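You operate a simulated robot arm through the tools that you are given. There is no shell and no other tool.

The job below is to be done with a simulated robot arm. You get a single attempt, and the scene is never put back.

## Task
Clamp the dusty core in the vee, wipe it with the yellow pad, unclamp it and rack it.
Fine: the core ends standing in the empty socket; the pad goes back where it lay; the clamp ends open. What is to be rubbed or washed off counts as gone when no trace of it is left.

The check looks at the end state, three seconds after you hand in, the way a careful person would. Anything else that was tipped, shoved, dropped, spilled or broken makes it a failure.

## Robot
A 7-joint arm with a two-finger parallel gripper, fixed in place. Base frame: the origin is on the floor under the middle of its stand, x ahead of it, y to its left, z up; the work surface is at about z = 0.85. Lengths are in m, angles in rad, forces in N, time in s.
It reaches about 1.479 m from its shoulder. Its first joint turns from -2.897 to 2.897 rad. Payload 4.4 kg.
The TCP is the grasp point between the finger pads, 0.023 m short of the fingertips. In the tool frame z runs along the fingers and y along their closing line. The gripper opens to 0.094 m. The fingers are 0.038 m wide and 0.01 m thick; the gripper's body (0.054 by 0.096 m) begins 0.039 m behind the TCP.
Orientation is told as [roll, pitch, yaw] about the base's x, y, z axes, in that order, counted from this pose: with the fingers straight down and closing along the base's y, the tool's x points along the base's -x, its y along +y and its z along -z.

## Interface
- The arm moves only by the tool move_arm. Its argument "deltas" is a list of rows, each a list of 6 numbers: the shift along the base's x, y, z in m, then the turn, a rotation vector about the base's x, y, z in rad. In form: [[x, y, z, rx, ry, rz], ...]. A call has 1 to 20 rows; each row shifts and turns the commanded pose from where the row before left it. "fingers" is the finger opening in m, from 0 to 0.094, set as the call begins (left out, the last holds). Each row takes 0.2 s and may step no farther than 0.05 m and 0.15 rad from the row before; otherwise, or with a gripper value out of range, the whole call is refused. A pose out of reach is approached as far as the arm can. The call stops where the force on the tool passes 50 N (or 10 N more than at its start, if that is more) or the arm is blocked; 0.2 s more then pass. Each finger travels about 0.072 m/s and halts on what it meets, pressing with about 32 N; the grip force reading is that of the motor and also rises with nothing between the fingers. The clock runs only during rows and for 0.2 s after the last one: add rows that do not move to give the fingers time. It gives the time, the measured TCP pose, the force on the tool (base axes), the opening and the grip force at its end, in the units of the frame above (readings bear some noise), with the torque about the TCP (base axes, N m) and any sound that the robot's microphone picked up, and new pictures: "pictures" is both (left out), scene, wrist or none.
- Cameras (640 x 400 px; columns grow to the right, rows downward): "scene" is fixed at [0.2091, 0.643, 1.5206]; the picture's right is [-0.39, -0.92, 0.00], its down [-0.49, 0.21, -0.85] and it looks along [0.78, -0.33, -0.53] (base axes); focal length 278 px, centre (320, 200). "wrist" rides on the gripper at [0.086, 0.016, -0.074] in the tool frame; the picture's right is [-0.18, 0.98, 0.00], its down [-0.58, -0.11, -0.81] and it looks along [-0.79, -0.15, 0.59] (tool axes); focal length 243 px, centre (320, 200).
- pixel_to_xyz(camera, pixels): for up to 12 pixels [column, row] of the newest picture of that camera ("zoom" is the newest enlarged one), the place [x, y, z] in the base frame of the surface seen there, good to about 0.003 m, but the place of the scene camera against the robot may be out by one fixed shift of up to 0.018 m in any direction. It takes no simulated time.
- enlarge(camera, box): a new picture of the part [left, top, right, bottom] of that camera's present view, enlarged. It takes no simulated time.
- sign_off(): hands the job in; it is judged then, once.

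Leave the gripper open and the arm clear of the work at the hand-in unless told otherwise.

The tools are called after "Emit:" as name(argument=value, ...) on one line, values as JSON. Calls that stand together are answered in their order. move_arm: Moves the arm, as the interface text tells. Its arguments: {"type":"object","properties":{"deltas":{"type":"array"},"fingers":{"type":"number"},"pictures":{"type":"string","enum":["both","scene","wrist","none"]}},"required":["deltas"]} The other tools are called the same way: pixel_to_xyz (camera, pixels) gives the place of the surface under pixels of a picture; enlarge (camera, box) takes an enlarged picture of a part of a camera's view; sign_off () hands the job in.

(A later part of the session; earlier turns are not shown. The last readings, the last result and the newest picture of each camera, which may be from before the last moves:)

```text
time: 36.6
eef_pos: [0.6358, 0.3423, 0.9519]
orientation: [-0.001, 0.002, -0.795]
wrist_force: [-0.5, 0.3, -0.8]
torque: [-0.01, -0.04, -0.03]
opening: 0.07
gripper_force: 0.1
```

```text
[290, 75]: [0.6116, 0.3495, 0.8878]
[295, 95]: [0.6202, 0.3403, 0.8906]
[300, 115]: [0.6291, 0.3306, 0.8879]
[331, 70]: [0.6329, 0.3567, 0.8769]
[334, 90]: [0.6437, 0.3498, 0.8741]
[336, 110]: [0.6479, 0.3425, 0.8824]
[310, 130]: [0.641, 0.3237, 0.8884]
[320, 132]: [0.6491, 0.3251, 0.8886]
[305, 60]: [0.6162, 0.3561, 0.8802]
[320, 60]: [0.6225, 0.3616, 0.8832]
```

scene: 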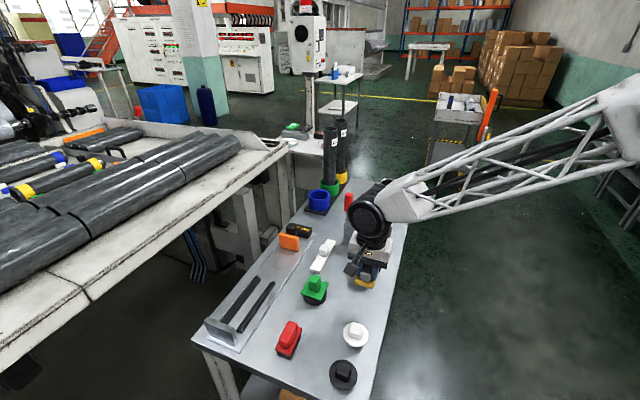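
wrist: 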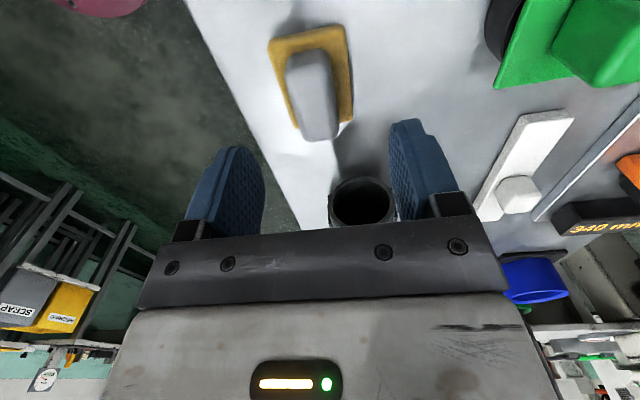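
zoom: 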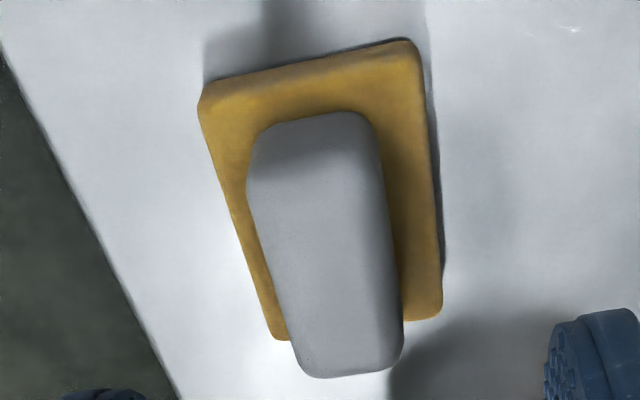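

The pad is back within about 1.5 mm of its original place. Next, unclamp: rise and move above the clamp handle, turning the tool back to yaw ≈ +0.78, then tilting it as before.

Emit:
move_arm(deltas=[[0.01, -0.003, 0.045, 0, 0, 0.1125], [0.01, -0.003, 0.045, 0, 0, 0.1125], [0.01, -0.003, 0.045, 0, 0, 0.1125], [0.01, -0.003, 0.045, 0, 0, 0.1125], [0.01, -0.003, 0.045, 0, 0, 0.1125], [0.0231, -0.0077, 0.002, 0, 0, 0.1125], [0.0231, -0.0077, 0.002, 0, 0, 0.1125], [0.0231, -0.0077, 0.002, 0, 0, 0.1125], [0.0231, -0.0077, 0.002, 0, 0, 0.1125], [0.0231, -0.0077, 0.002, 0, 0, 0.1125], [0.0231, -0.0077, 0.002, 0, 0, 0.1125], [0.0231, -0.0077, 0.002, 0, 0, 0.1125], [0.0231, -0.0077, 0.002, 0, 0, 0.1125], [0.0231, -0.0077, 0.002, 0, 0, 0.1125]], pictures="both")

Emit:
enlarge(camera="wrist", box=[180, 0, 480, 150])

Emit:
enlarge(camera="scene", box=[330, 190, 420, 330])

```text
time: 39.6
eef_pos: [0.8937, 0.2571, 1.1956]
orientation: [0.0, 0.001, 0.785]
wrist_force: [-0.6, -0.6, 0.5]
torque: [0.06, -0.01, -0.02]
opening: 0.07
gripper_force: 0.1
```

scene: 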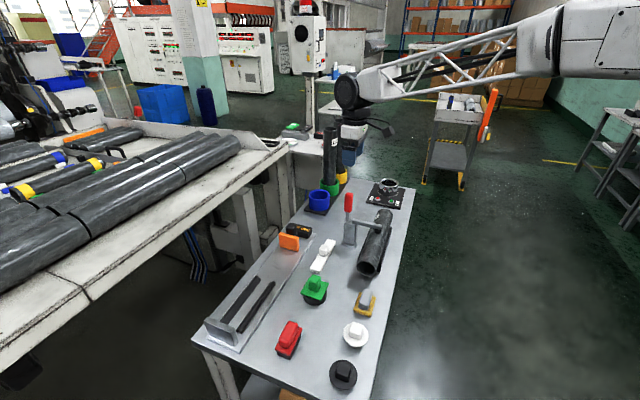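
wrist: 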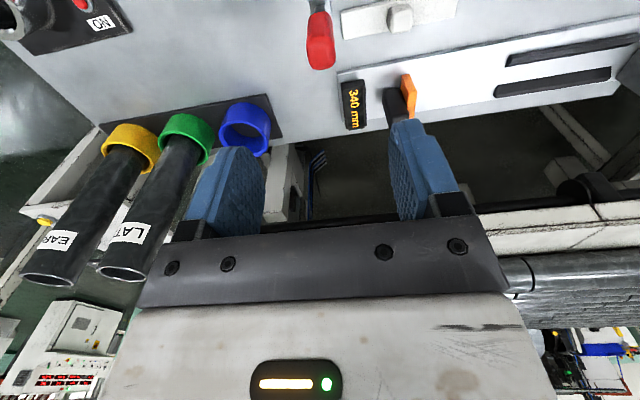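

```text
2.13 times, centred on (330, 75) of wrist
```

zoom: 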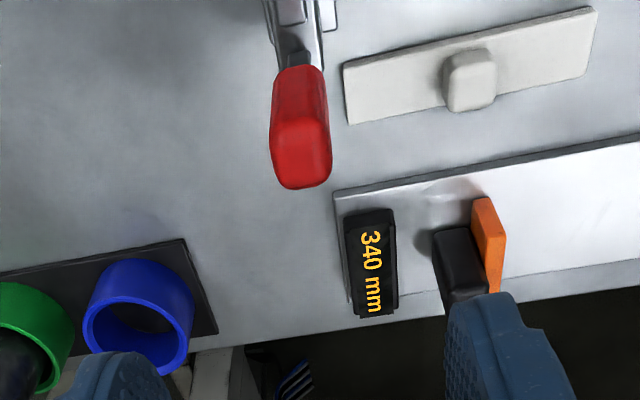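

```text
2.86 times, centred on (375, 260) of scene
```

zoom: 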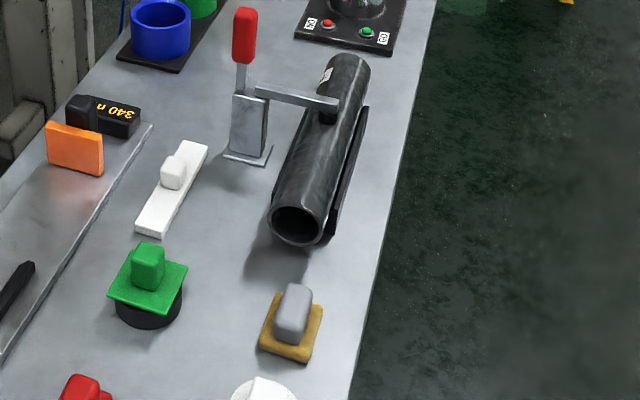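

The core is uniformly clean and the pad lies where it was. Now measuring the upright handle and the blue socket from this view.

Emit:
pixel_to_xyz(camera="wrist", pixels=[[320, 55], [320, 48], [313, 48], [330, 48], [320, 65], [318, 25], [310, 30], [326, 30]])

Emit:
pixel_to_xyz(camera="wrist", pixels=[[222, 130], [226, 145], [240, 155], [258, 153], [267, 140], [270, 125], [245, 107], [262, 108], [228, 112], [250, 125], [240, 140], [275, 135]])

Emit:
enlarge(camera="wrist", box=[80, 80, 300, 220])

```text
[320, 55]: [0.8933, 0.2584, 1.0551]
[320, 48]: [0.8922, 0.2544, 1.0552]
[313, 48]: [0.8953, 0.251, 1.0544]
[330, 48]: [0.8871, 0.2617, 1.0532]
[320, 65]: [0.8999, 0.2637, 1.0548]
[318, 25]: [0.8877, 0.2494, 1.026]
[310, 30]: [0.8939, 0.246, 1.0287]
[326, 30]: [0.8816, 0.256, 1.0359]
```

```text
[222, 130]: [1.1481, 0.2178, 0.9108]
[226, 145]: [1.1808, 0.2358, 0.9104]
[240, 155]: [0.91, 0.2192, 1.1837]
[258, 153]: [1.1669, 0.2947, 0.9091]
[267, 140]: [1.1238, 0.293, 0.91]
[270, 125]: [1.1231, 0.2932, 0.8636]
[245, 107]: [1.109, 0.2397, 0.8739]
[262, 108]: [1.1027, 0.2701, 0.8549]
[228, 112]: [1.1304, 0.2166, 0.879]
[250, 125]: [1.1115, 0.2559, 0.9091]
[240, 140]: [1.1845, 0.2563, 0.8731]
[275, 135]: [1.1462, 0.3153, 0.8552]
```

```text
2.86 times, centred on (190, 150) of wrist
```

zoom: 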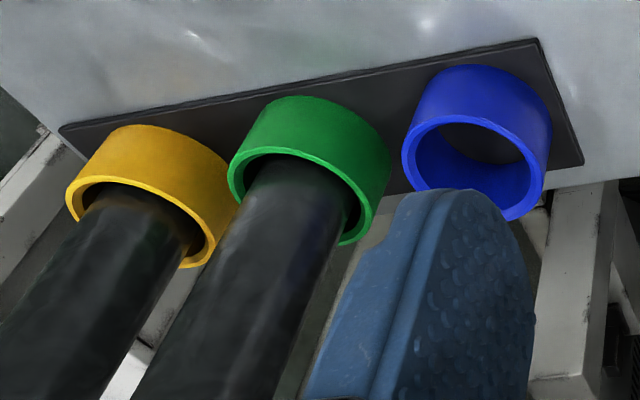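

Handle tip is at (0.891,0.256,1.055), nearly upright; socket rim at z=0.910 centred near (1.147,0.257). I'll tilt the tool 25° and stage 0.1 m above the handle along the tool axis.

Emit:
move_arm(deltas=[[0.0062, 0.007, -0.0188, -0.0764, 0.0777, 0], [0.0062, 0.007, -0.0188, -0.0764, 0.0777, 0], [0.0062, 0.007, -0.0188, -0.0764, 0.0777, 0], [0.0063, 0.007, -0.0188, -0.0764, 0.0777, 0]], pictures="wrist")

Emit:
pixel_to_xyz(camera="wrist", pixels=[[320, 110], [320, 100], [320, 120], [310, 110], [330, 110], [320, 130]])

```text
time: 40.6
eef_pos: [0.9181, 0.2857, 1.1205]
orientation: [0.002, 0.435, 0.782]
wrist_force: [0.1, 1.5, 0.9]
torque: [0.01, -0.02, -0.03]
opening: 0.0699
gripper_force: 0.1
```

wrist: 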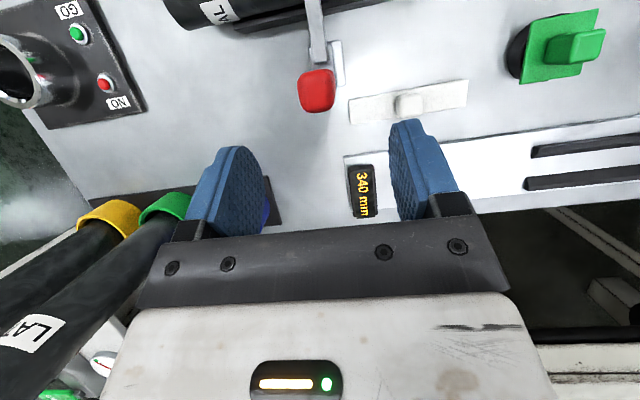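

```text
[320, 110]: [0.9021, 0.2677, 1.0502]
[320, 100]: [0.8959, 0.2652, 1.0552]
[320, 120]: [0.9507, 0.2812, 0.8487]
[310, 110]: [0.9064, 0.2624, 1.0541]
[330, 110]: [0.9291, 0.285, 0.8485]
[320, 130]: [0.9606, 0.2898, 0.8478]
```

The handle tip (316,90) is centred between the fingers. Descending along the tool axis.

Emit:
move_arm(deltas=[[-0.01, -0.0098, -0.0302, 0, 0, 0], [-0.01, -0.0098, -0.0302, 0, 0, 0], [-0.0097, -0.0098, -0.03, 0, 0, 0]], pictures="both")

Emit:
enlarge(camera="scene", box=[310, 170, 410, 250])

```text
time: 41.4
eef_pos: [0.8876, 0.2565, 1.0289]
orientation: [0.002, 0.436, 0.782]
wrist_force: [-0.1, 0.1, -0.7]
torque: [-0.01, -0.04, 0.01]
opening: 0.07
gripper_force: 0.1
```

scene: 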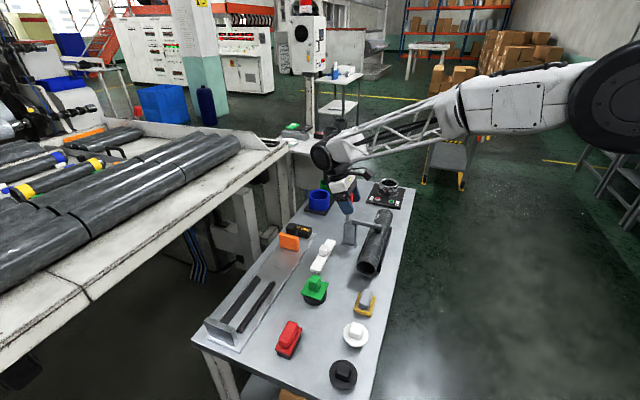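
wrist: 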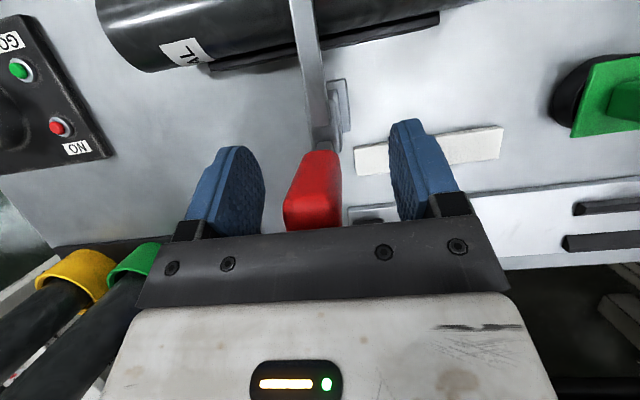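

```text
5.00 times, centred on (360, 210) of scene
```

zoom: 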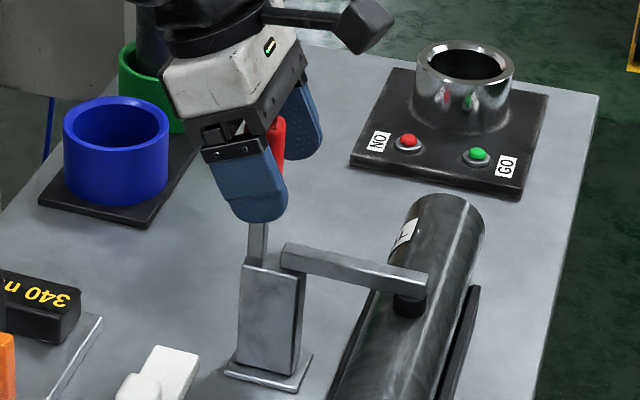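

The handle is between the fingers at (314,190). Closing on it.

Emit:
move_arm(deltas=[[0, 0, 0, 0, 0, 0], [0, 0, 0, 0, 0, 0], [0, 0, 0, 0, 0, 0], [0, 0, 0, 0, 0, 0]], fingers=0.0, pictures="none")

```text
time: 42.2
eef_pos: [0.8909, 0.2556, 1.0288]
orientation: [-0.003, 0.435, 0.781]
wrist_force: [16.6, -6.3, -2.6]
torque: [0.39, 0.89, 0.7]
opening: 0.0239
gripper_force: 45.7
stopped in row 4: the force on the tool passed its limit at 53 N (the readings are from after the stop); the commanded pose is now the measured one
```

Gripped (0.0239 m); a brief force spike stopped the wait, but the reading is low now. Swinging the handle back outward and down along the reverse arc, two steps first.

Emit:
move_arm(deltas=[[0.0099, 0.0084, -0.0028, -0.0175, 0.0178, 0], [0.0089, 0.0088, -0.0045, -0.0175, 0.0178, 0]], pictures="scene")

Emit:
enlarge(camera="scene", box=[310, 170, 410, 250])

```text
time: 42.8
eef_pos: [0.9082, 0.2714, 1.0226]
orientation: [0.0, 0.483, 0.78]
wrist_force: [-15.5, -5.5, 18.5]
torque: [-1.14, 0.66, 1.02]
opening: 0.0238
gripper_force: 44.7
```

scene: 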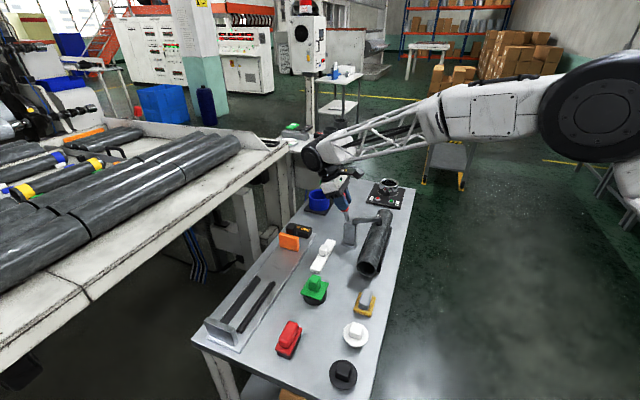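

```text
5.00 times, centred on (360, 210) of scene
```

zoom: 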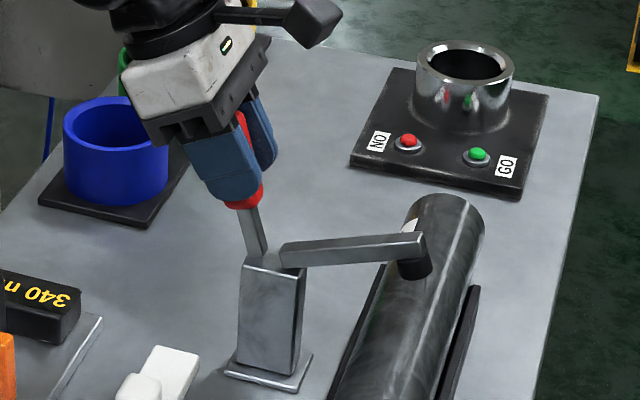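

The arm is lifting off the core cleanly. Continuing the arc.

Emit:
move_arm(deltas=[[0.0083, 0.0082, -0.0058, -0.0175, 0.0178, 0], [0.0077, 0.0076, -0.0076, -0.0175, 0.0178, 0]], pictures="scene")

Emit:
enlarge(camera="scene", box=[310, 170, 410, 250])

```text
time: 43.4
eef_pos: [0.9252, 0.2886, 1.0099]
orientation: [0.0, 0.533, 0.782]
wrist_force: [-12.5, 1.6, 15.9]
torque: [-1.19, 0.26, 1.32]
opening: 0.0235
gripper_force: 44.7
```

scene: 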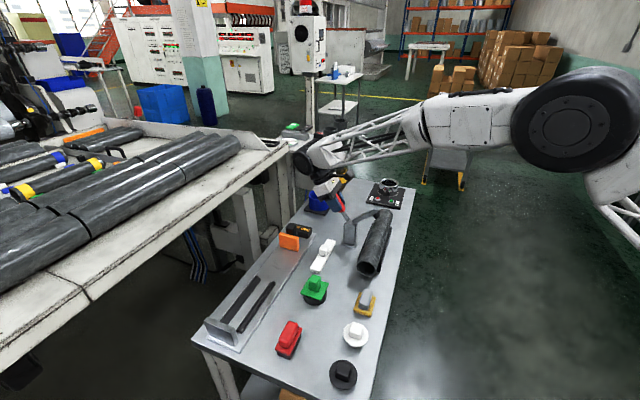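

```text
5.00 times, centred on (360, 210) of scene
```

zoom: 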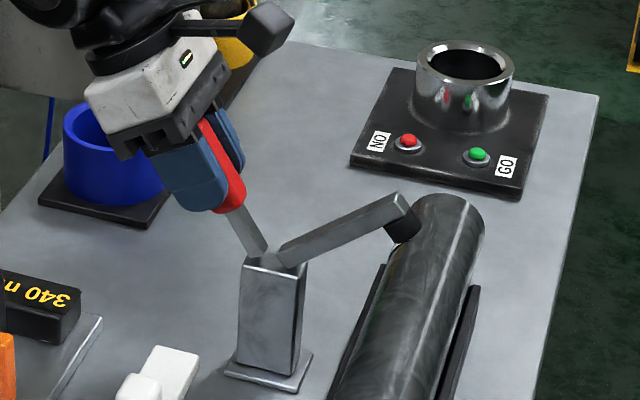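

Arm is now at about 40°. Finishing the arc to the original open angle.

Emit:
move_arm(deltas=[[0.0068, 0.0067, -0.0092, 0, 0, 0], [0.0058, 0.0058, -0.0105, 0, 0, 0]], pictures="both")

Emit:
enlarge(camera="scene", box=[310, 170, 410, 250])

```text
time: 44.0
eef_pos: [0.938, 0.3018, 0.9916]
orientation: [-0.001, 0.532, 0.78]
wrist_force: [-0.9, 12.4, 38.5]
torque: [-1.65, 1.09, 1.01]
opening: 0.024
gripper_force: 45.2
```

scene: 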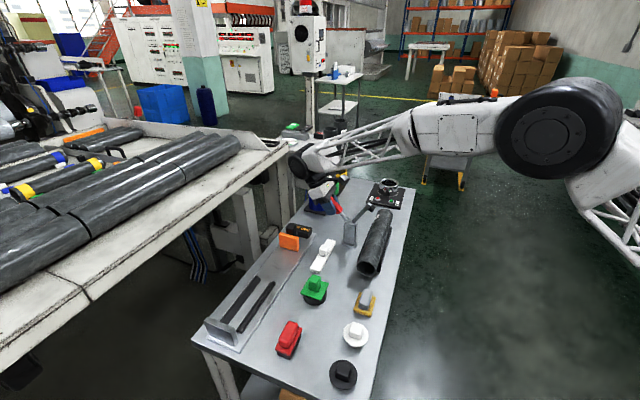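
wrist: 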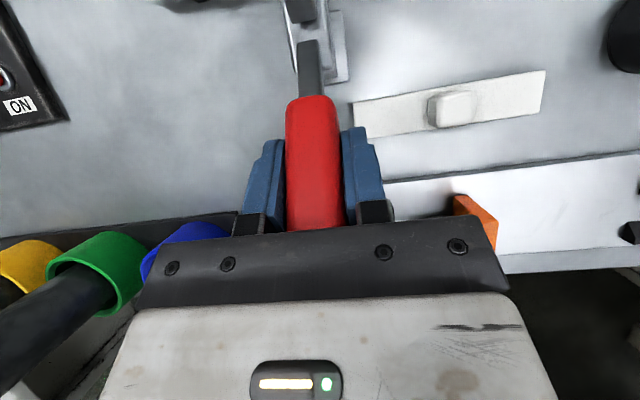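

```text
5.00 times, centred on (360, 210) of scene
```

zoom: 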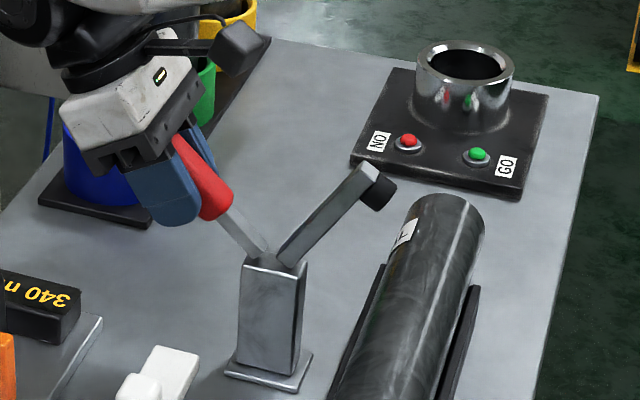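

The arm is at about 55°, not quite as far open as it was. The force has a ~30 N radial part, so I'll move outward slightly while continuing down.

Emit:
move_arm(deltas=[[0.005, 0.0049, -0.0046, -0.02, 0.0203, 0]], pictures="none")

Emit:
move_arm(deltas=[[0.0035, 0.0035, -0.006, -0.02, 0.0203, 0]], pictures="scene")

Emit:
enlarge(camera="scene", box=[310, 170, 410, 250])

```text
time: 44.4
eef_pos: [0.9418, 0.3057, 0.9858]
orientation: [0.001, 0.561, 0.78]
wrist_force: [-0.1, 17.3, 34.7]
torque: [-1.97, 0.77, 1.1]
opening: 0.0237
gripper_force: 44.7
```

```text
time: 44.8
eef_pos: [0.946, 0.3089, 0.9787]
orientation: [0.001, 0.591, 0.782]
wrist_force: [-1.7, 23.7, 30.6]
torque: [-2.05, 0.58, 1.36]
opening: 0.024
gripper_force: 44.7
```

scene: 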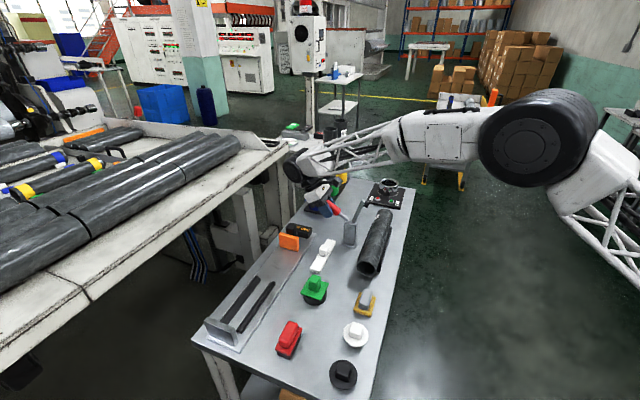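

```text
5.00 times, centred on (360, 210) of scene
```

zoom: 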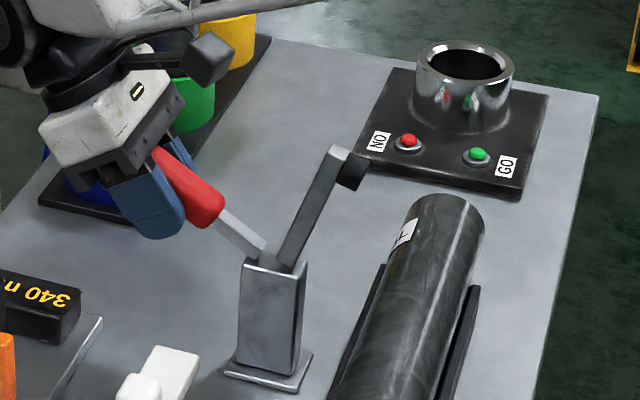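

Nearly at the original open position (arm tip at scene (363.6,200) vs originally (361,199)). One more small step.

Emit:
move_arm(deltas=[[0.0022, 0.0036, -0.0047, -0.02, 0.0203, 0]], pictures="scene")

Emit:
enlarge(camera="scene", box=[300, 190, 380, 240])

```text
time: 45.3
eef_pos: [0.9462, 0.3107, 0.9754]
orientation: [0.002, 0.618, 0.779]
wrist_force: [-20.7, -6.2, 8.0]
torque: [0.32, -1.36, 1.64]
opening: 0.0237
gripper_force: 45.1
stopped in row 1: the force on the tool passed its limit at 60 N (the readings are from after the stop); the commanded pose is now the measured one
```

scene: 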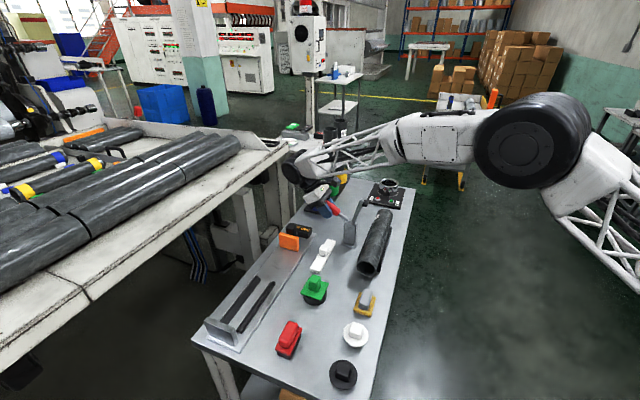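

```text
8.00 times, centred on (340, 215) of scene
```

zoom: 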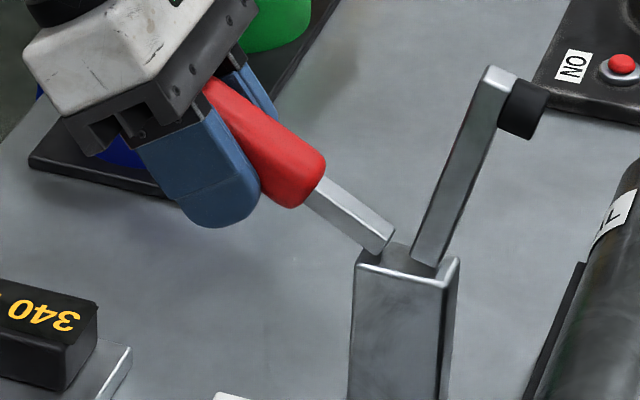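

The clamp is now exactly at its original open stop (arm tip at zoom (490,70), as at the start). Releasing the handle.

Emit:
move_arm(deltas=[[0, 0, 0, 0, 0, 0], [0, 0, 0, 0, 0, 0], [0, 0, 0, 0, 0, 0]], fingers=0.07, pictures="scene")

Emit:
enlarge(camera="scene", box=[300, 190, 380, 240])

```text
time: 46.1
eef_pos: [0.9478, 0.3102, 0.9756]
orientation: [-0.001, 0.618, 0.78]
wrist_force: [9.9, 5.0, 12.9]
torque: [-0.11, 0.26, -0.03]
opening: 0.07
gripper_force: 0.2
```

scene: 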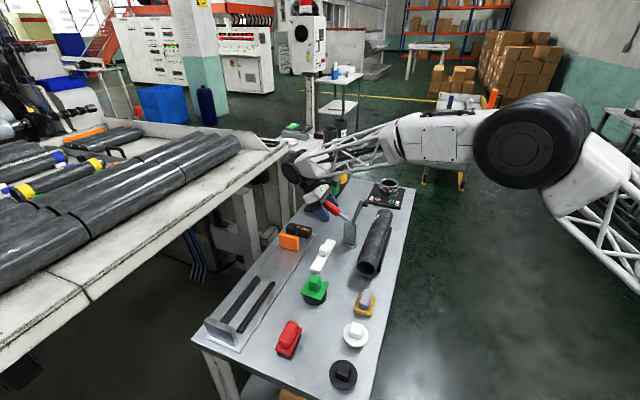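

```text
8.00 times, centred on (340, 215) of scene
```

zoom: 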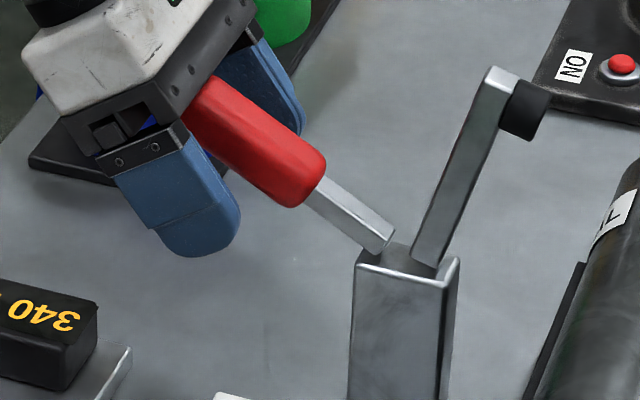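

Clamp stays open on release. Backing out along the tool axis, then levelling the tool.

Emit:
move_arm(deltas=[[0.0186, 0.0182, 0.0367, 0, 0, 0], [0.0186, 0.0182, 0.0367, 0, 0, 0], [0.005, 0.005, 0.045, 0, 0, 0], [0, 0, 0.045, 0.0866, -0.0882, 0], [0, 0, 0.045, 0.0866, -0.0882, 0], [-0.02, -0.02, 0.02, 0.0866, -0.0882, 0], [-0.03, -0.03, 0, 0.0866, -0.0882, 0], [-0.03, -0.03, 0, 0.0866, -0.0882, 0]], fingers=0.094, pictures="both")

Emit:
enlarge(camera="scene", box=[300, 190, 420, 280])

```text
time: 47.9
eef_pos: [0.9092, 0.2719, 1.2008]
orientation: [0.001, 0.001, 0.779]
wrist_force: [0.6, -0.4, -1.2]
torque: [0.04, 0.03, -0.02]
opening: 0.0941
gripper_force: 0.1
```

scene: 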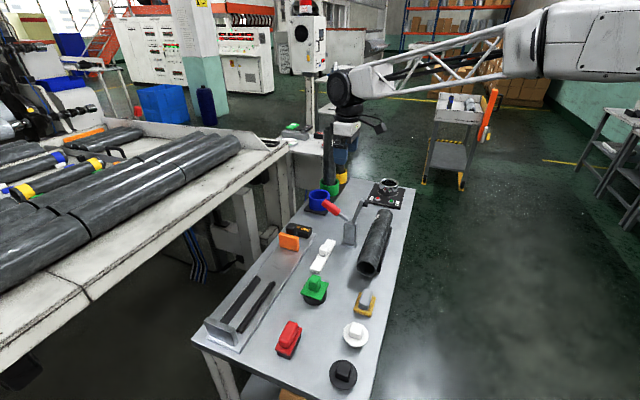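
wrist: 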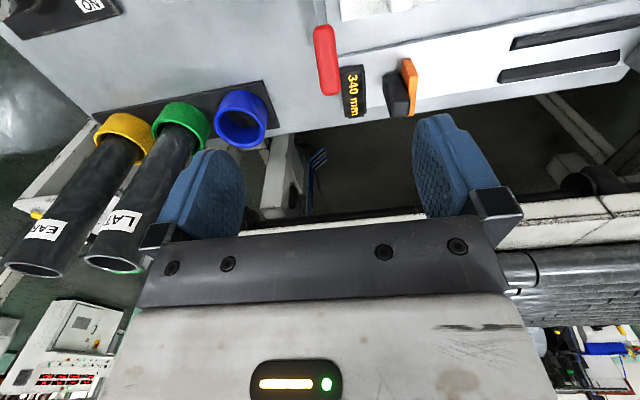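

```text
4.44 times, centred on (360, 235) of scene
```

zoom: 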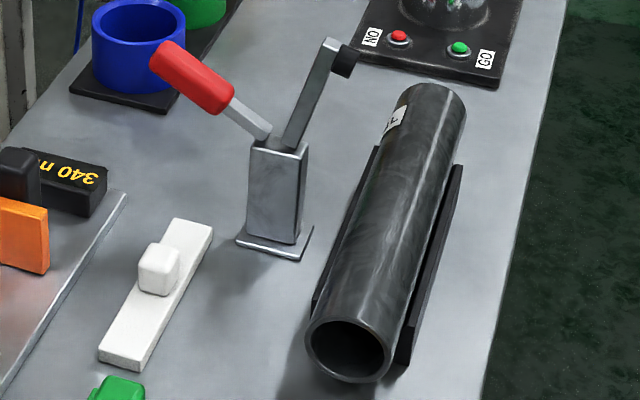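

Everything's in place: clamp open, core clean in the vee. Now I'll turn the tool to close across the core (yaw ≈ -0.795) and move above the core just beyond the clamp at about (0.853,0.151), staying high.

Emit:
move_arm(deltas=[[-0.004, -0.0086, 0, 0, 0, -0.1124], [-0.004, -0.0086, 0, 0, 0, -0.1124], [-0.004, -0.0086, 0, 0, 0, -0.1124], [-0.004, -0.0086, 0, 0, 0, -0.1124], [-0.004, -0.0086, 0, 0, 0, -0.1124], [-0.004, -0.0086, 0, 0, 0, -0.1124], [-0.004, -0.0086, 0, 0, 0, -0.1124], [-0.004, -0.0086, 0, 0, 0, -0.1124], [-0.004, -0.0086, 0, 0, 0, -0.1124], [-0.004, -0.0086, 0, 0, 0, -0.1124], [-0.004, -0.0086, 0, 0, 0, -0.1124], [-0.004, -0.0086, 0, 0, 0, -0.1124], [-0.004, -0.0086, 0, 0, 0, -0.1124], [-0.0045, -0.0092, 0, 0, 0, -0.1124]], pictures="both")

```text
time: 50.9
eef_pos: [0.8536, 0.1515, 1.2041]
orientation: [-0.001, -0.001, -0.798]
wrist_force: [0.6, -1.3, 0.4]
torque: [-0.02, 0.01, -0.01]
opening: 0.0939
gripper_force: 0.2
```

scene: 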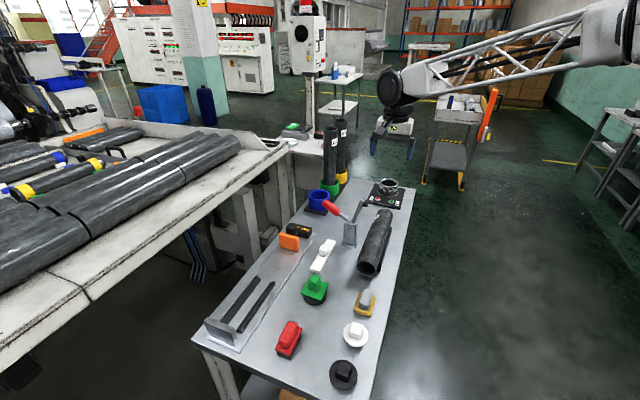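
wrist: 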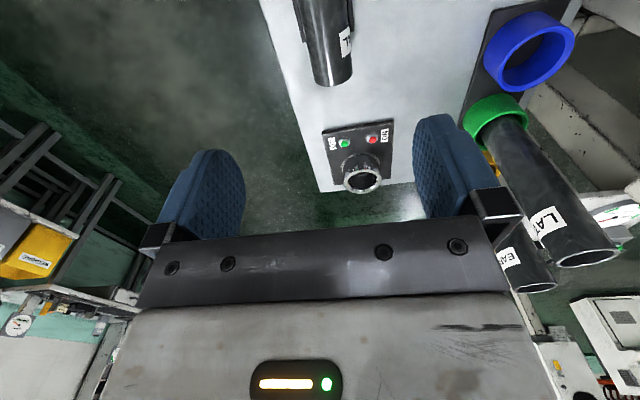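

A good view of the socket (528,50) and the core's far end (332,80). Measuring both.

Emit:
enlarge(camera="wrist", box=[460, 0, 620, 110])

Emit:
pixel_to_xyz(camera="zoom", pixels=[[120, 215], [150, 270], [210, 330], [300, 330], [390, 260], [445, 180], [450, 110], [400, 60], [320, 75], [230, 110], [160, 160], [270, 200]])

Emit:
pixel_to_xyz(camera="wrist", pixels=[[315, 20], [322, 50], [330, 70], [332, 80], [316, 80], [350, 70], [345, 40], [338, 20], [309, 60], [306, 30], [352, 30], [350, 50]])

```text
3.64 times, centred on (540, 55) of wrist
```

zoom: 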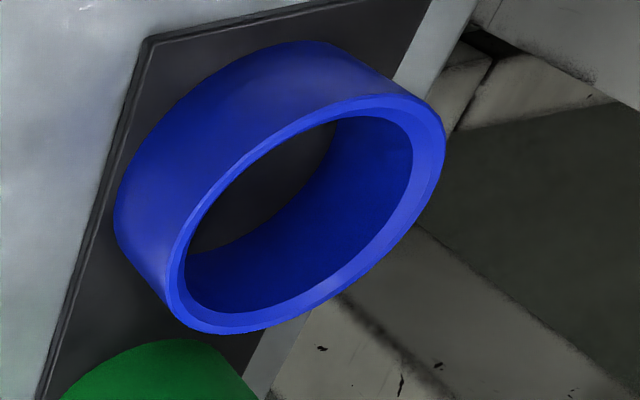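

```text
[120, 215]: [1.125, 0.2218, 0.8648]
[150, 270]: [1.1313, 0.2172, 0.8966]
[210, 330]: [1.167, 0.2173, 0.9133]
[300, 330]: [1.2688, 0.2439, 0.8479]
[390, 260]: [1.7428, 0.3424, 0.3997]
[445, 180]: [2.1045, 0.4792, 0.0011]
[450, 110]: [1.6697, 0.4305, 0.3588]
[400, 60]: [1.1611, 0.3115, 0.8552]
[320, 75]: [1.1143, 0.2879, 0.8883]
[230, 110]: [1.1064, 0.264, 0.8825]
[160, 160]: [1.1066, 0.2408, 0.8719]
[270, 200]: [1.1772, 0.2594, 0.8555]
```

```text
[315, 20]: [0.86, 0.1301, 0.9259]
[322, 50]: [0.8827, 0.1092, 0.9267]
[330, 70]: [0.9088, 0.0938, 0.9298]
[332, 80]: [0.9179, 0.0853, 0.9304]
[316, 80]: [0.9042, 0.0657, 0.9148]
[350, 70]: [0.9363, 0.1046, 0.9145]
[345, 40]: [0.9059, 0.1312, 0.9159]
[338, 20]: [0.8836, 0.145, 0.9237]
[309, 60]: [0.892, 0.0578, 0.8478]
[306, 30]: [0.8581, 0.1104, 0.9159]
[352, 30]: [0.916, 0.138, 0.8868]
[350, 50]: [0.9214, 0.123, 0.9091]
```

Querying points on the rim's top band for a circle fit.

Emit:
pixel_to_xyz(camera="zoom", pixels=[[176, 270], [215, 322], [290, 306], [365, 260], [422, 185], [432, 130], [390, 102], [330, 117], [265, 150], [205, 210], [185, 305], [250, 322]])

```text
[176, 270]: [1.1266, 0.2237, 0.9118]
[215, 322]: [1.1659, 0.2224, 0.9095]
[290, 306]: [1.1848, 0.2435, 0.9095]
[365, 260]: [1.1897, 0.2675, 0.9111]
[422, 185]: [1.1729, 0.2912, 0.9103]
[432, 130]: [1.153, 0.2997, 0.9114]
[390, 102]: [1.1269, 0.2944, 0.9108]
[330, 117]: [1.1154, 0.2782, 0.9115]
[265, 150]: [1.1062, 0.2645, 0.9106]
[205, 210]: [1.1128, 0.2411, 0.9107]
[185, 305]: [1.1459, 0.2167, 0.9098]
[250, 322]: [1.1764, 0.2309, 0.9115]
```

Socket centre ≈ (1.148,0.2585), rim z 0.911, inner radius ≈0.036; core centreline n≈0.714. With the present yaw the camera box would pass within a few mm of the clamp's rubber tip when I descend. I'll try turning the tool by 180° (camera to the far side), staying high, to see if the arm can reach that.

Emit:
move_arm(deltas=[[0, 0, 0, 0, 0, 0.1429], [0, 0, 0, 0, 0, 0.1429], [0, 0, 0, 0, 0, 0.1429], [0, 0, 0, 0, 0, 0.1429], [0, 0, 0, 0, 0, 0.1429], [0, 0, 0, 0, 0, 0.1429], [0, 0, 0, 0, 0, 0.1429], [0, 0, 0, 0, 0, 0.1429], [0, 0, 0, 0, 0, 0.1429], [0, 0, 0, 0, 0, 0.1429], [0, 0, 0, 0, 0, 0.1429], [0, 0, 0, 0, 0, 0.1429], [0, 0, 0, 0, 0, 0.1429], [0, 0, 0, 0, 0, 0.1429], [0, 0, 0, 0, 0, 0.1429], [0, 0, 0, 0, 0, 0.1429]], pictures="none")

```text
time: 54.3
eef_pos: [0.8527, 0.1509, 1.2042]
orientation: [-0.001, 0.0, 1.495]
wrist_force: [-1.0, -1.0, -0.3]
torque: [0.01, 0.0, 0.01]
opening: 0.094
gripper_force: 0.1
```

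It tracks fine to yaw 1.495. Continuing to about 2.345.

Emit:
move_arm(deltas=[[0, 0, 0, 0, 0, 0.1417], [0, 0, 0, 0, 0, 0.1417], [0, 0, 0, 0, 0, 0.1417], [0, 0, 0, 0, 0, 0.1417], [0, 0, 0, 0, 0, 0.1417], [0, 0, 0, 0, 0, 0.1417]], pictures="both")

```text
time: 55.7
eef_pos: [0.8539, 0.1517, 1.2027]
orientation: [-0.002, 0.0, 2.346]
wrist_force: [0.0, -0.6, -0.4]
torque: [0.01, 0.04, 0.0]
opening: 0.0941
gripper_force: 0.0
```

scene: 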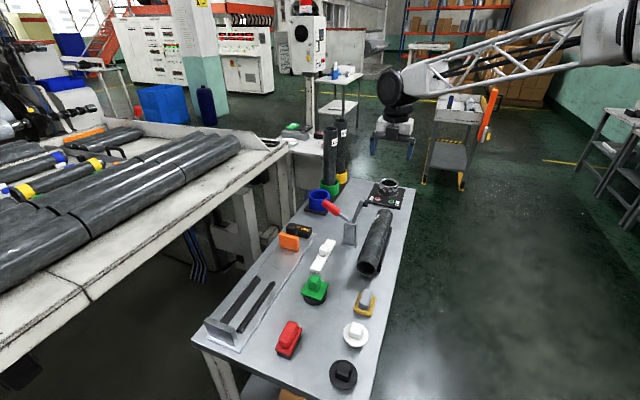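
wrist: 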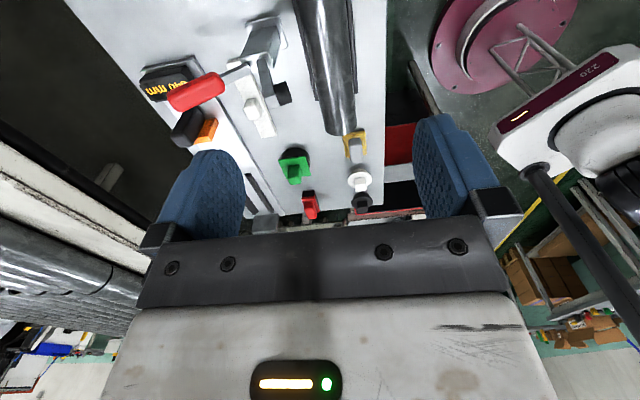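

Yaw 2.346 is reachable. Before grasping, I'll test with empty hand whether the 90° pitch (fingers pointing horizontally along +d) is reachable; rotating in place while rising a little.

Emit:
move_arm(deltas=[[0.01, 0.005, 0.01, -0.1019, -0.1001, 0], [0.01, 0.005, 0.01, -0.1019, -0.1001, 0], [0.01, 0.005, 0.01, -0.1019, -0.1001, 0], [0.01, 0.005, 0.01, -0.1019, -0.1001, 0], [0.01, 0.005, 0.01, -0.1019, -0.1001, 0], [0.01, 0.005, 0.01, -0.1019, -0.1001, 0], [0.01, 0.005, 0.0, -0.1019, -0.1001, 0], [0.01, 0.005, 0.0, -0.1019, -0.1001, 0], [0.01, 0.005, 0.0, -0.1019, -0.1001, 0], [0.01, 0.005, 0.0, -0.1019, -0.1001, 0], [0.01, 0.005, 0.0, -0.1019, -0.1001, 0]], pictures="both")

```text
time: 58.1
eef_pos: [0.9634, 0.2066, 1.2643]
orientation: [-2.309, 1.564, 0.04]
wrist_force: [0.9, 0.7, 0.2]
torque: [0.02, 0.05, 0.02]
opening: 0.094
gripper_force: 0.1
```

scene: 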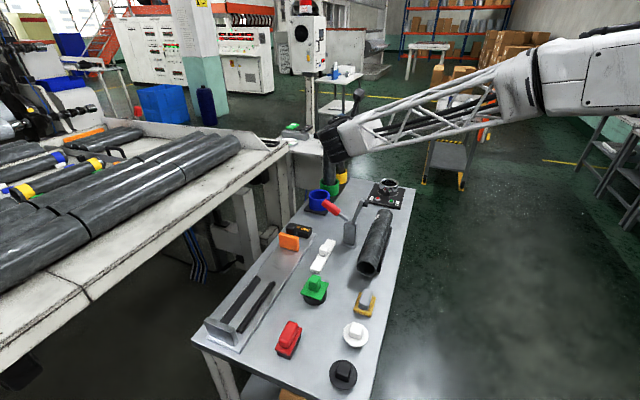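
wrist: 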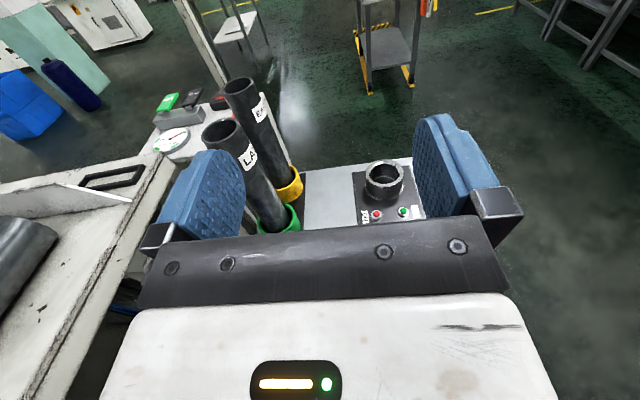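

Reachable. From this view I'll measure the standing cores' positions and heights to know the clearances around the empty socket.

Emit:
pixel_to_xyz(camera="wrist", pixels=[[225, 124], [225, 143], [206, 134], [243, 128], [240, 170], [265, 205], [255, 195], [240, 85], [285, 215], [290, 205], [300, 215], [272, 140]])

Emit:
enlarge(camera="wrist", box=[170, 60, 330, 240])

```text
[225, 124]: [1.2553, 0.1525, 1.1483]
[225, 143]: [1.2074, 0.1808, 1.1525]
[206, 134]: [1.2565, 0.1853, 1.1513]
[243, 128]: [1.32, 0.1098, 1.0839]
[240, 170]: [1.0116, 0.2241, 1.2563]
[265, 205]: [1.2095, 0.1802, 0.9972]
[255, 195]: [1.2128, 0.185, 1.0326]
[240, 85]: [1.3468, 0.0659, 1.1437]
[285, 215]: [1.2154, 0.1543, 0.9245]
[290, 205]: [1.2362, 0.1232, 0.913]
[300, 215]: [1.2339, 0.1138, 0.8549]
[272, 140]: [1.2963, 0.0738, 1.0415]
```

```text
2.22 times, centred on (250, 150) of wrist
```

zoom: 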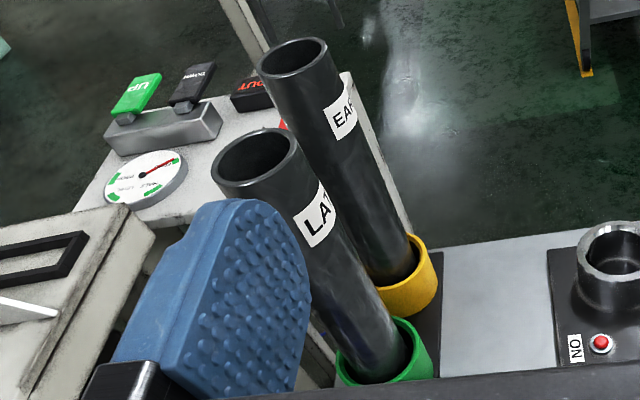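

LAT core stands at about (1.235,0.167), top z≈1.152 — spacing 0.126 from the blue socket, so plenty of room. Let me check where the neighbouring big table's corner lies relative to where the wrist will be.

Emit:
pixel_to_xyz(camera="scene", pixels=[[283, 150], [250, 140], [265, 165], [290, 235], [300, 140], [285, 160], [240, 180], [200, 205]])

Emit:
pixel_to_xyz(camera="wrist", pixels=[[150, 160], [120, 170], [60, 185], [130, 230], [100, 280], [60, 320], [80, 215], [165, 145]])

```text
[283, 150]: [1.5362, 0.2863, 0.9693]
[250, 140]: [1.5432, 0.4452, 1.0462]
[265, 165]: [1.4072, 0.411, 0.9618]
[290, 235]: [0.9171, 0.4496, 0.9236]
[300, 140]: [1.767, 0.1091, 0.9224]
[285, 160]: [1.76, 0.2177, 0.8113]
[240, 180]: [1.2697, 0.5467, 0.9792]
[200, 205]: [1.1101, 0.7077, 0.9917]
```

```text
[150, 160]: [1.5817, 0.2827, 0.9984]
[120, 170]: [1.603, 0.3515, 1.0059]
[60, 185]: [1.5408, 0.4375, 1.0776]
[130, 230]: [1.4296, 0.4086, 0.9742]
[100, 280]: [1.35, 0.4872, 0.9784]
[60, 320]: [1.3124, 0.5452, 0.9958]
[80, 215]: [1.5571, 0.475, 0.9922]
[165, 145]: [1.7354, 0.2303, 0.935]
```

The big table's edge is at n≈1.29, well away from the wrist (n≈1.0). Rotating back to vertical above the core.

Emit:
move_arm(deltas=[[-0.01, -0.005, 0, 0.1019, 0.1001, 0], [-0.01, -0.005, 0, 0.1019, 0.1001, 0], [-0.01, -0.005, 0, 0.1019, 0.1001, 0], [-0.01, -0.005, 0, 0.1019, 0.1001, 0], [-0.01, -0.005, 0, 0.1019, 0.1001, 0], [-0.01, -0.005, -0.01, 0.1019, 0.1001, 0], [-0.01, -0.005, -0.01, 0.1019, 0.1001, 0], [-0.01, -0.005, -0.01, 0.1019, 0.1001, 0], [-0.01, -0.005, -0.01, 0.1019, 0.1001, 0], [-0.01, -0.005, -0.01, 0.1019, 0.1001, 0], [-0.01, -0.005, -0.01, 0.1019, 0.1001, 0]], pictures="none")

```text
time: 60.5
eef_pos: [0.8532, 0.1515, 1.203]
orientation: [-0.002, -0.002, 2.344]
wrist_force: [-0.7, 0.1, 0.0]
torque: [0.01, 0.03, 0.02]
opening: 0.094
gripper_force: 0.0
```

Back above the core. Descending to z≈1.0 and checking the view.

Emit:
move_arm(deltas=[[0, 0, -0.05, 0, 0, 0], [0, 0, -0.05, 0, 0, 0], [0, 0, -0.05, 0, 0, 0], [0, 0, -0.05, 0, 0, 0]], pictures="both")

Emit:
enlarge(camera="wrist", box=[180, 0, 480, 240])

Emit:
enlarge(camera="scene", box=[310, 170, 420, 280])

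```text
time: 61.5
eef_pos: [0.8536, 0.1509, 1.0028]
orientation: [-0.003, 0.001, 2.344]
wrist_force: [-0.1, -0.6, 0.5]
torque: [0.0, 0.0, 0.0]
opening: 0.0941
gripper_force: 0.0
```

scene: 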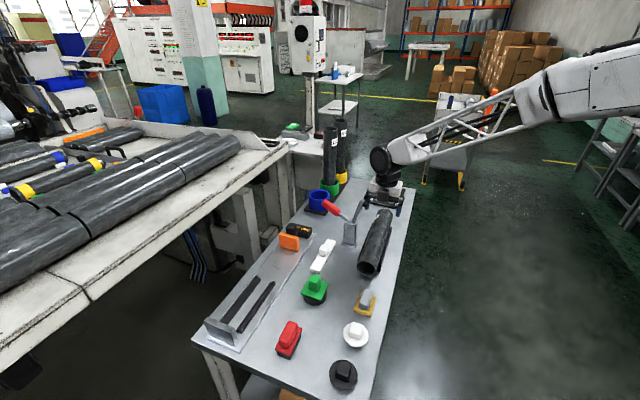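
wrist: 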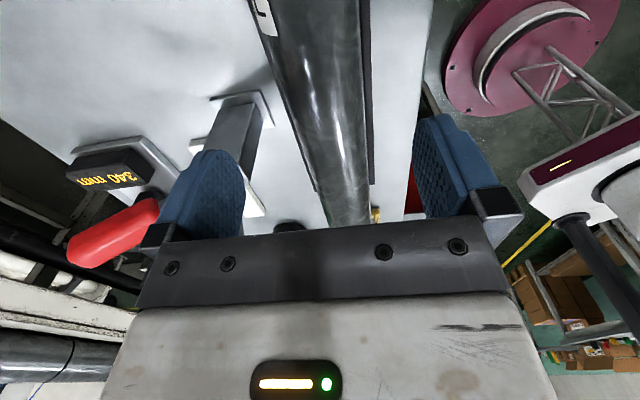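

```text
1.67 times, centred on (330, 120) of wrist
```

zoom: 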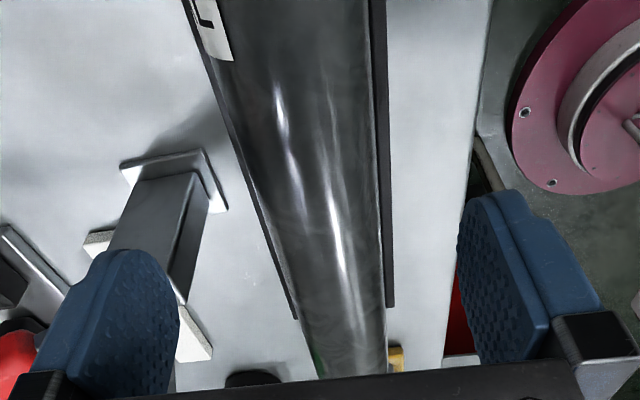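

```text
3.64 times, centred on (365, 225) of scene
```

zoom: 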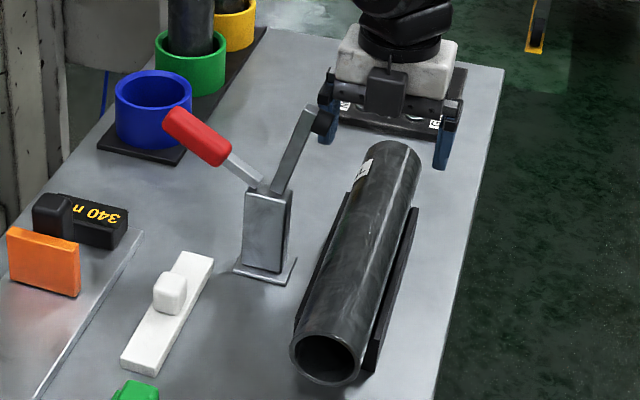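

The fingers straddle the core well. There's a dark box on the near side of the gripper body at scene (383,195); I'll check its clearance to the raised clamp arm before lowering.

Emit:
pixel_to_xyz(camera="zoom", pixels=[[385, 90], [370, 75], [402, 80], [385, 112], [370, 110], [400, 110], [322, 122], [315, 112], [300, 140], [385, 55], [340, 100], [328, 150]])

Emit:
enlarge(camera="scene", box=[350, 175, 410, 225])

```text
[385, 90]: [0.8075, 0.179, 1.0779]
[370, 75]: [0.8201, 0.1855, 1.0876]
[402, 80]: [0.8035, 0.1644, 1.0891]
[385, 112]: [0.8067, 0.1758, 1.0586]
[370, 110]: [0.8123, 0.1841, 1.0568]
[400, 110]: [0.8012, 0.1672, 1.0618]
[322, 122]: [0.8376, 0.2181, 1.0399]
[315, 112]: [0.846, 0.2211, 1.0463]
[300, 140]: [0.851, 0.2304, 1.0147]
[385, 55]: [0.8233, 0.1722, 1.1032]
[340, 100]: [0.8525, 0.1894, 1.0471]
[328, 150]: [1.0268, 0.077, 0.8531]
```

```text
8.00 times, centred on (380, 200) of scene
```

zoom: 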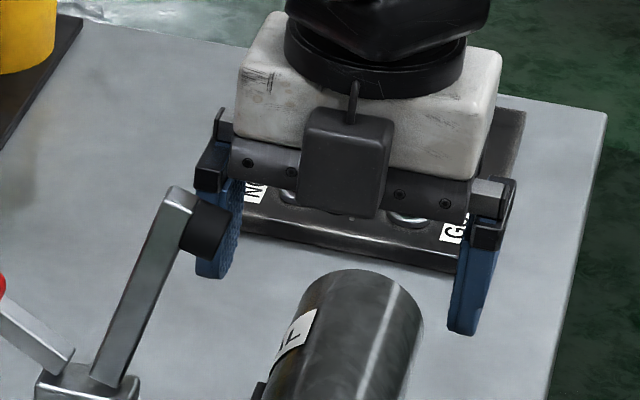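

The box's bottom is 0.054 m above TCP level, and it's clear of the clamp arm (n≤0.72 vs 0.755) and will stay ~3 cm above the core. Now measuring the vee wing tops so the fingertips stop above them.

Emit:
pixel_to_xyz(camera="wrist", pixels=[[368, 60], [369, 90], [370, 120], [370, 150], [371, 170], [262, 60], [270, 85], [285, 120], [300, 160], [308, 180], [366, 100], [275, 100]])

Emit:
enlarge(camera="wrist", box=[240, 60, 400, 200])

```text
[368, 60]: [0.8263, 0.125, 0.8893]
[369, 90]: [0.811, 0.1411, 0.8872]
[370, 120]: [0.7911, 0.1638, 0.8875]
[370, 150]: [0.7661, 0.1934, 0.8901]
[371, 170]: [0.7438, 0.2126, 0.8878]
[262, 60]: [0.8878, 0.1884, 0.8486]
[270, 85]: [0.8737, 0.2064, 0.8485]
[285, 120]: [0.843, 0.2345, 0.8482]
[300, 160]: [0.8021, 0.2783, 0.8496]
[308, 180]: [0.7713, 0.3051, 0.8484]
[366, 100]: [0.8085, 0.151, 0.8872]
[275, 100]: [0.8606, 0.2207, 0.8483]
```

```text
2.86 times, centred on (320, 130) of wrist
```

zoom: 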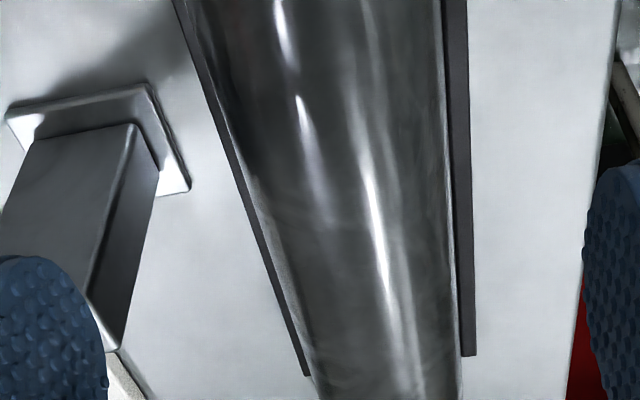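

The vee wings top out at z≈0.888, so fingertips must stay above that: TCP ≈0.913 gives 1.4 cm-below-centre contact on the core's equator (z≈0.899). Lowering there.

Emit:
move_arm(deltas=[[0, 0, -0.045, 0, 0, 0], [0, 0, -0.045, 0, 0, 0]], pictures="both")

Emit:
enlarge(camera="scene", box=[340, 180, 410, 240])

```text
time: 62.1
eef_pos: [0.8544, 0.1521, 0.9141]
orientation: [-0.003, 0.001, 2.345]
wrist_force: [0.9, -0.2, 0.7]
torque: [-0.01, 0.01, -0.01]
opening: 0.094
gripper_force: 0.1
```

scene: 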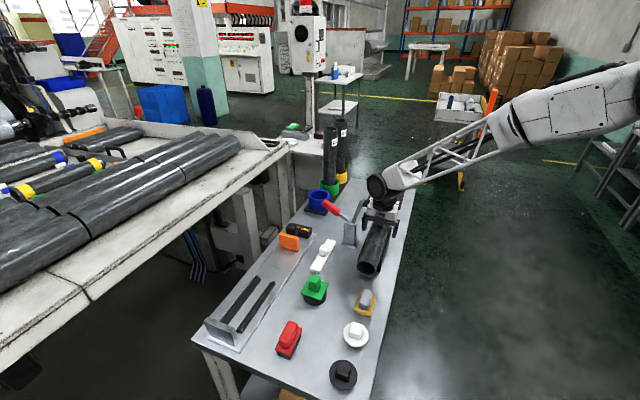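
wrist: 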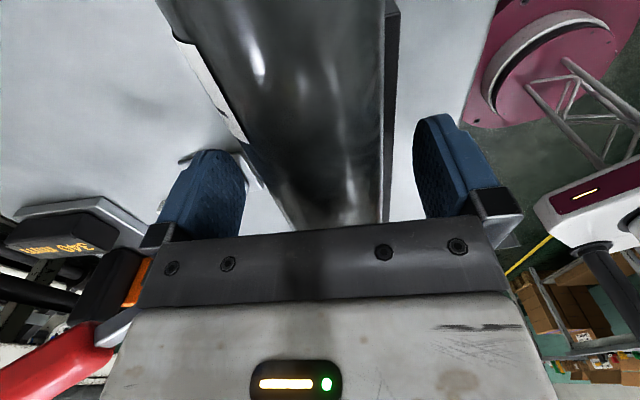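

```text
6.67 times, centred on (375, 210) of scene
```

zoom: 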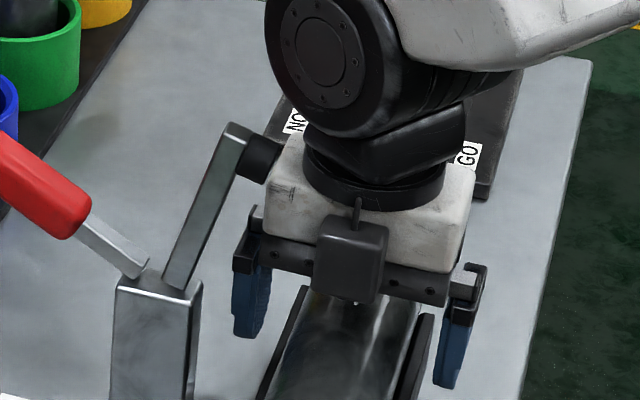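

The fingers straddle the core with no contact. Closing on it.

Emit:
move_arm(deltas=[[0, 0, 0, 0, 0, 0], [0, 0, 0, 0, 0, 0], [0, 0, 0, 0, 0, 0], [0, 0, 0, 0, 0, 0]], fingers=0.0, pictures="wrist")

```text
time: 63.1
eef_pos: [0.8515, 0.1521, 0.9123]
orientation: [0.001, 0.001, 2.343]
wrist_force: [-15.1, -15.2, -0.3]
torque: [-0.28, -0.11, 1.68]
opening: 0.0752
gripper_force: 44.5
```

wrist: 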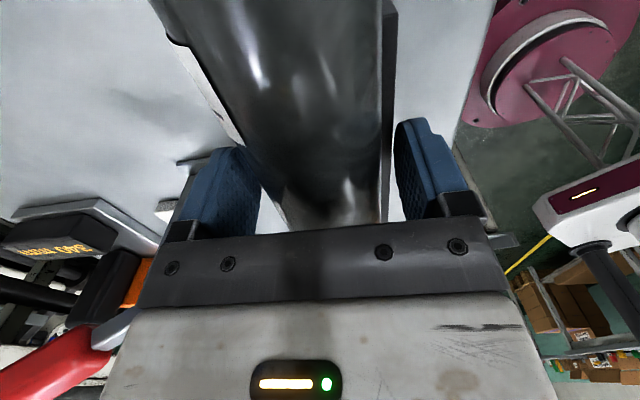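

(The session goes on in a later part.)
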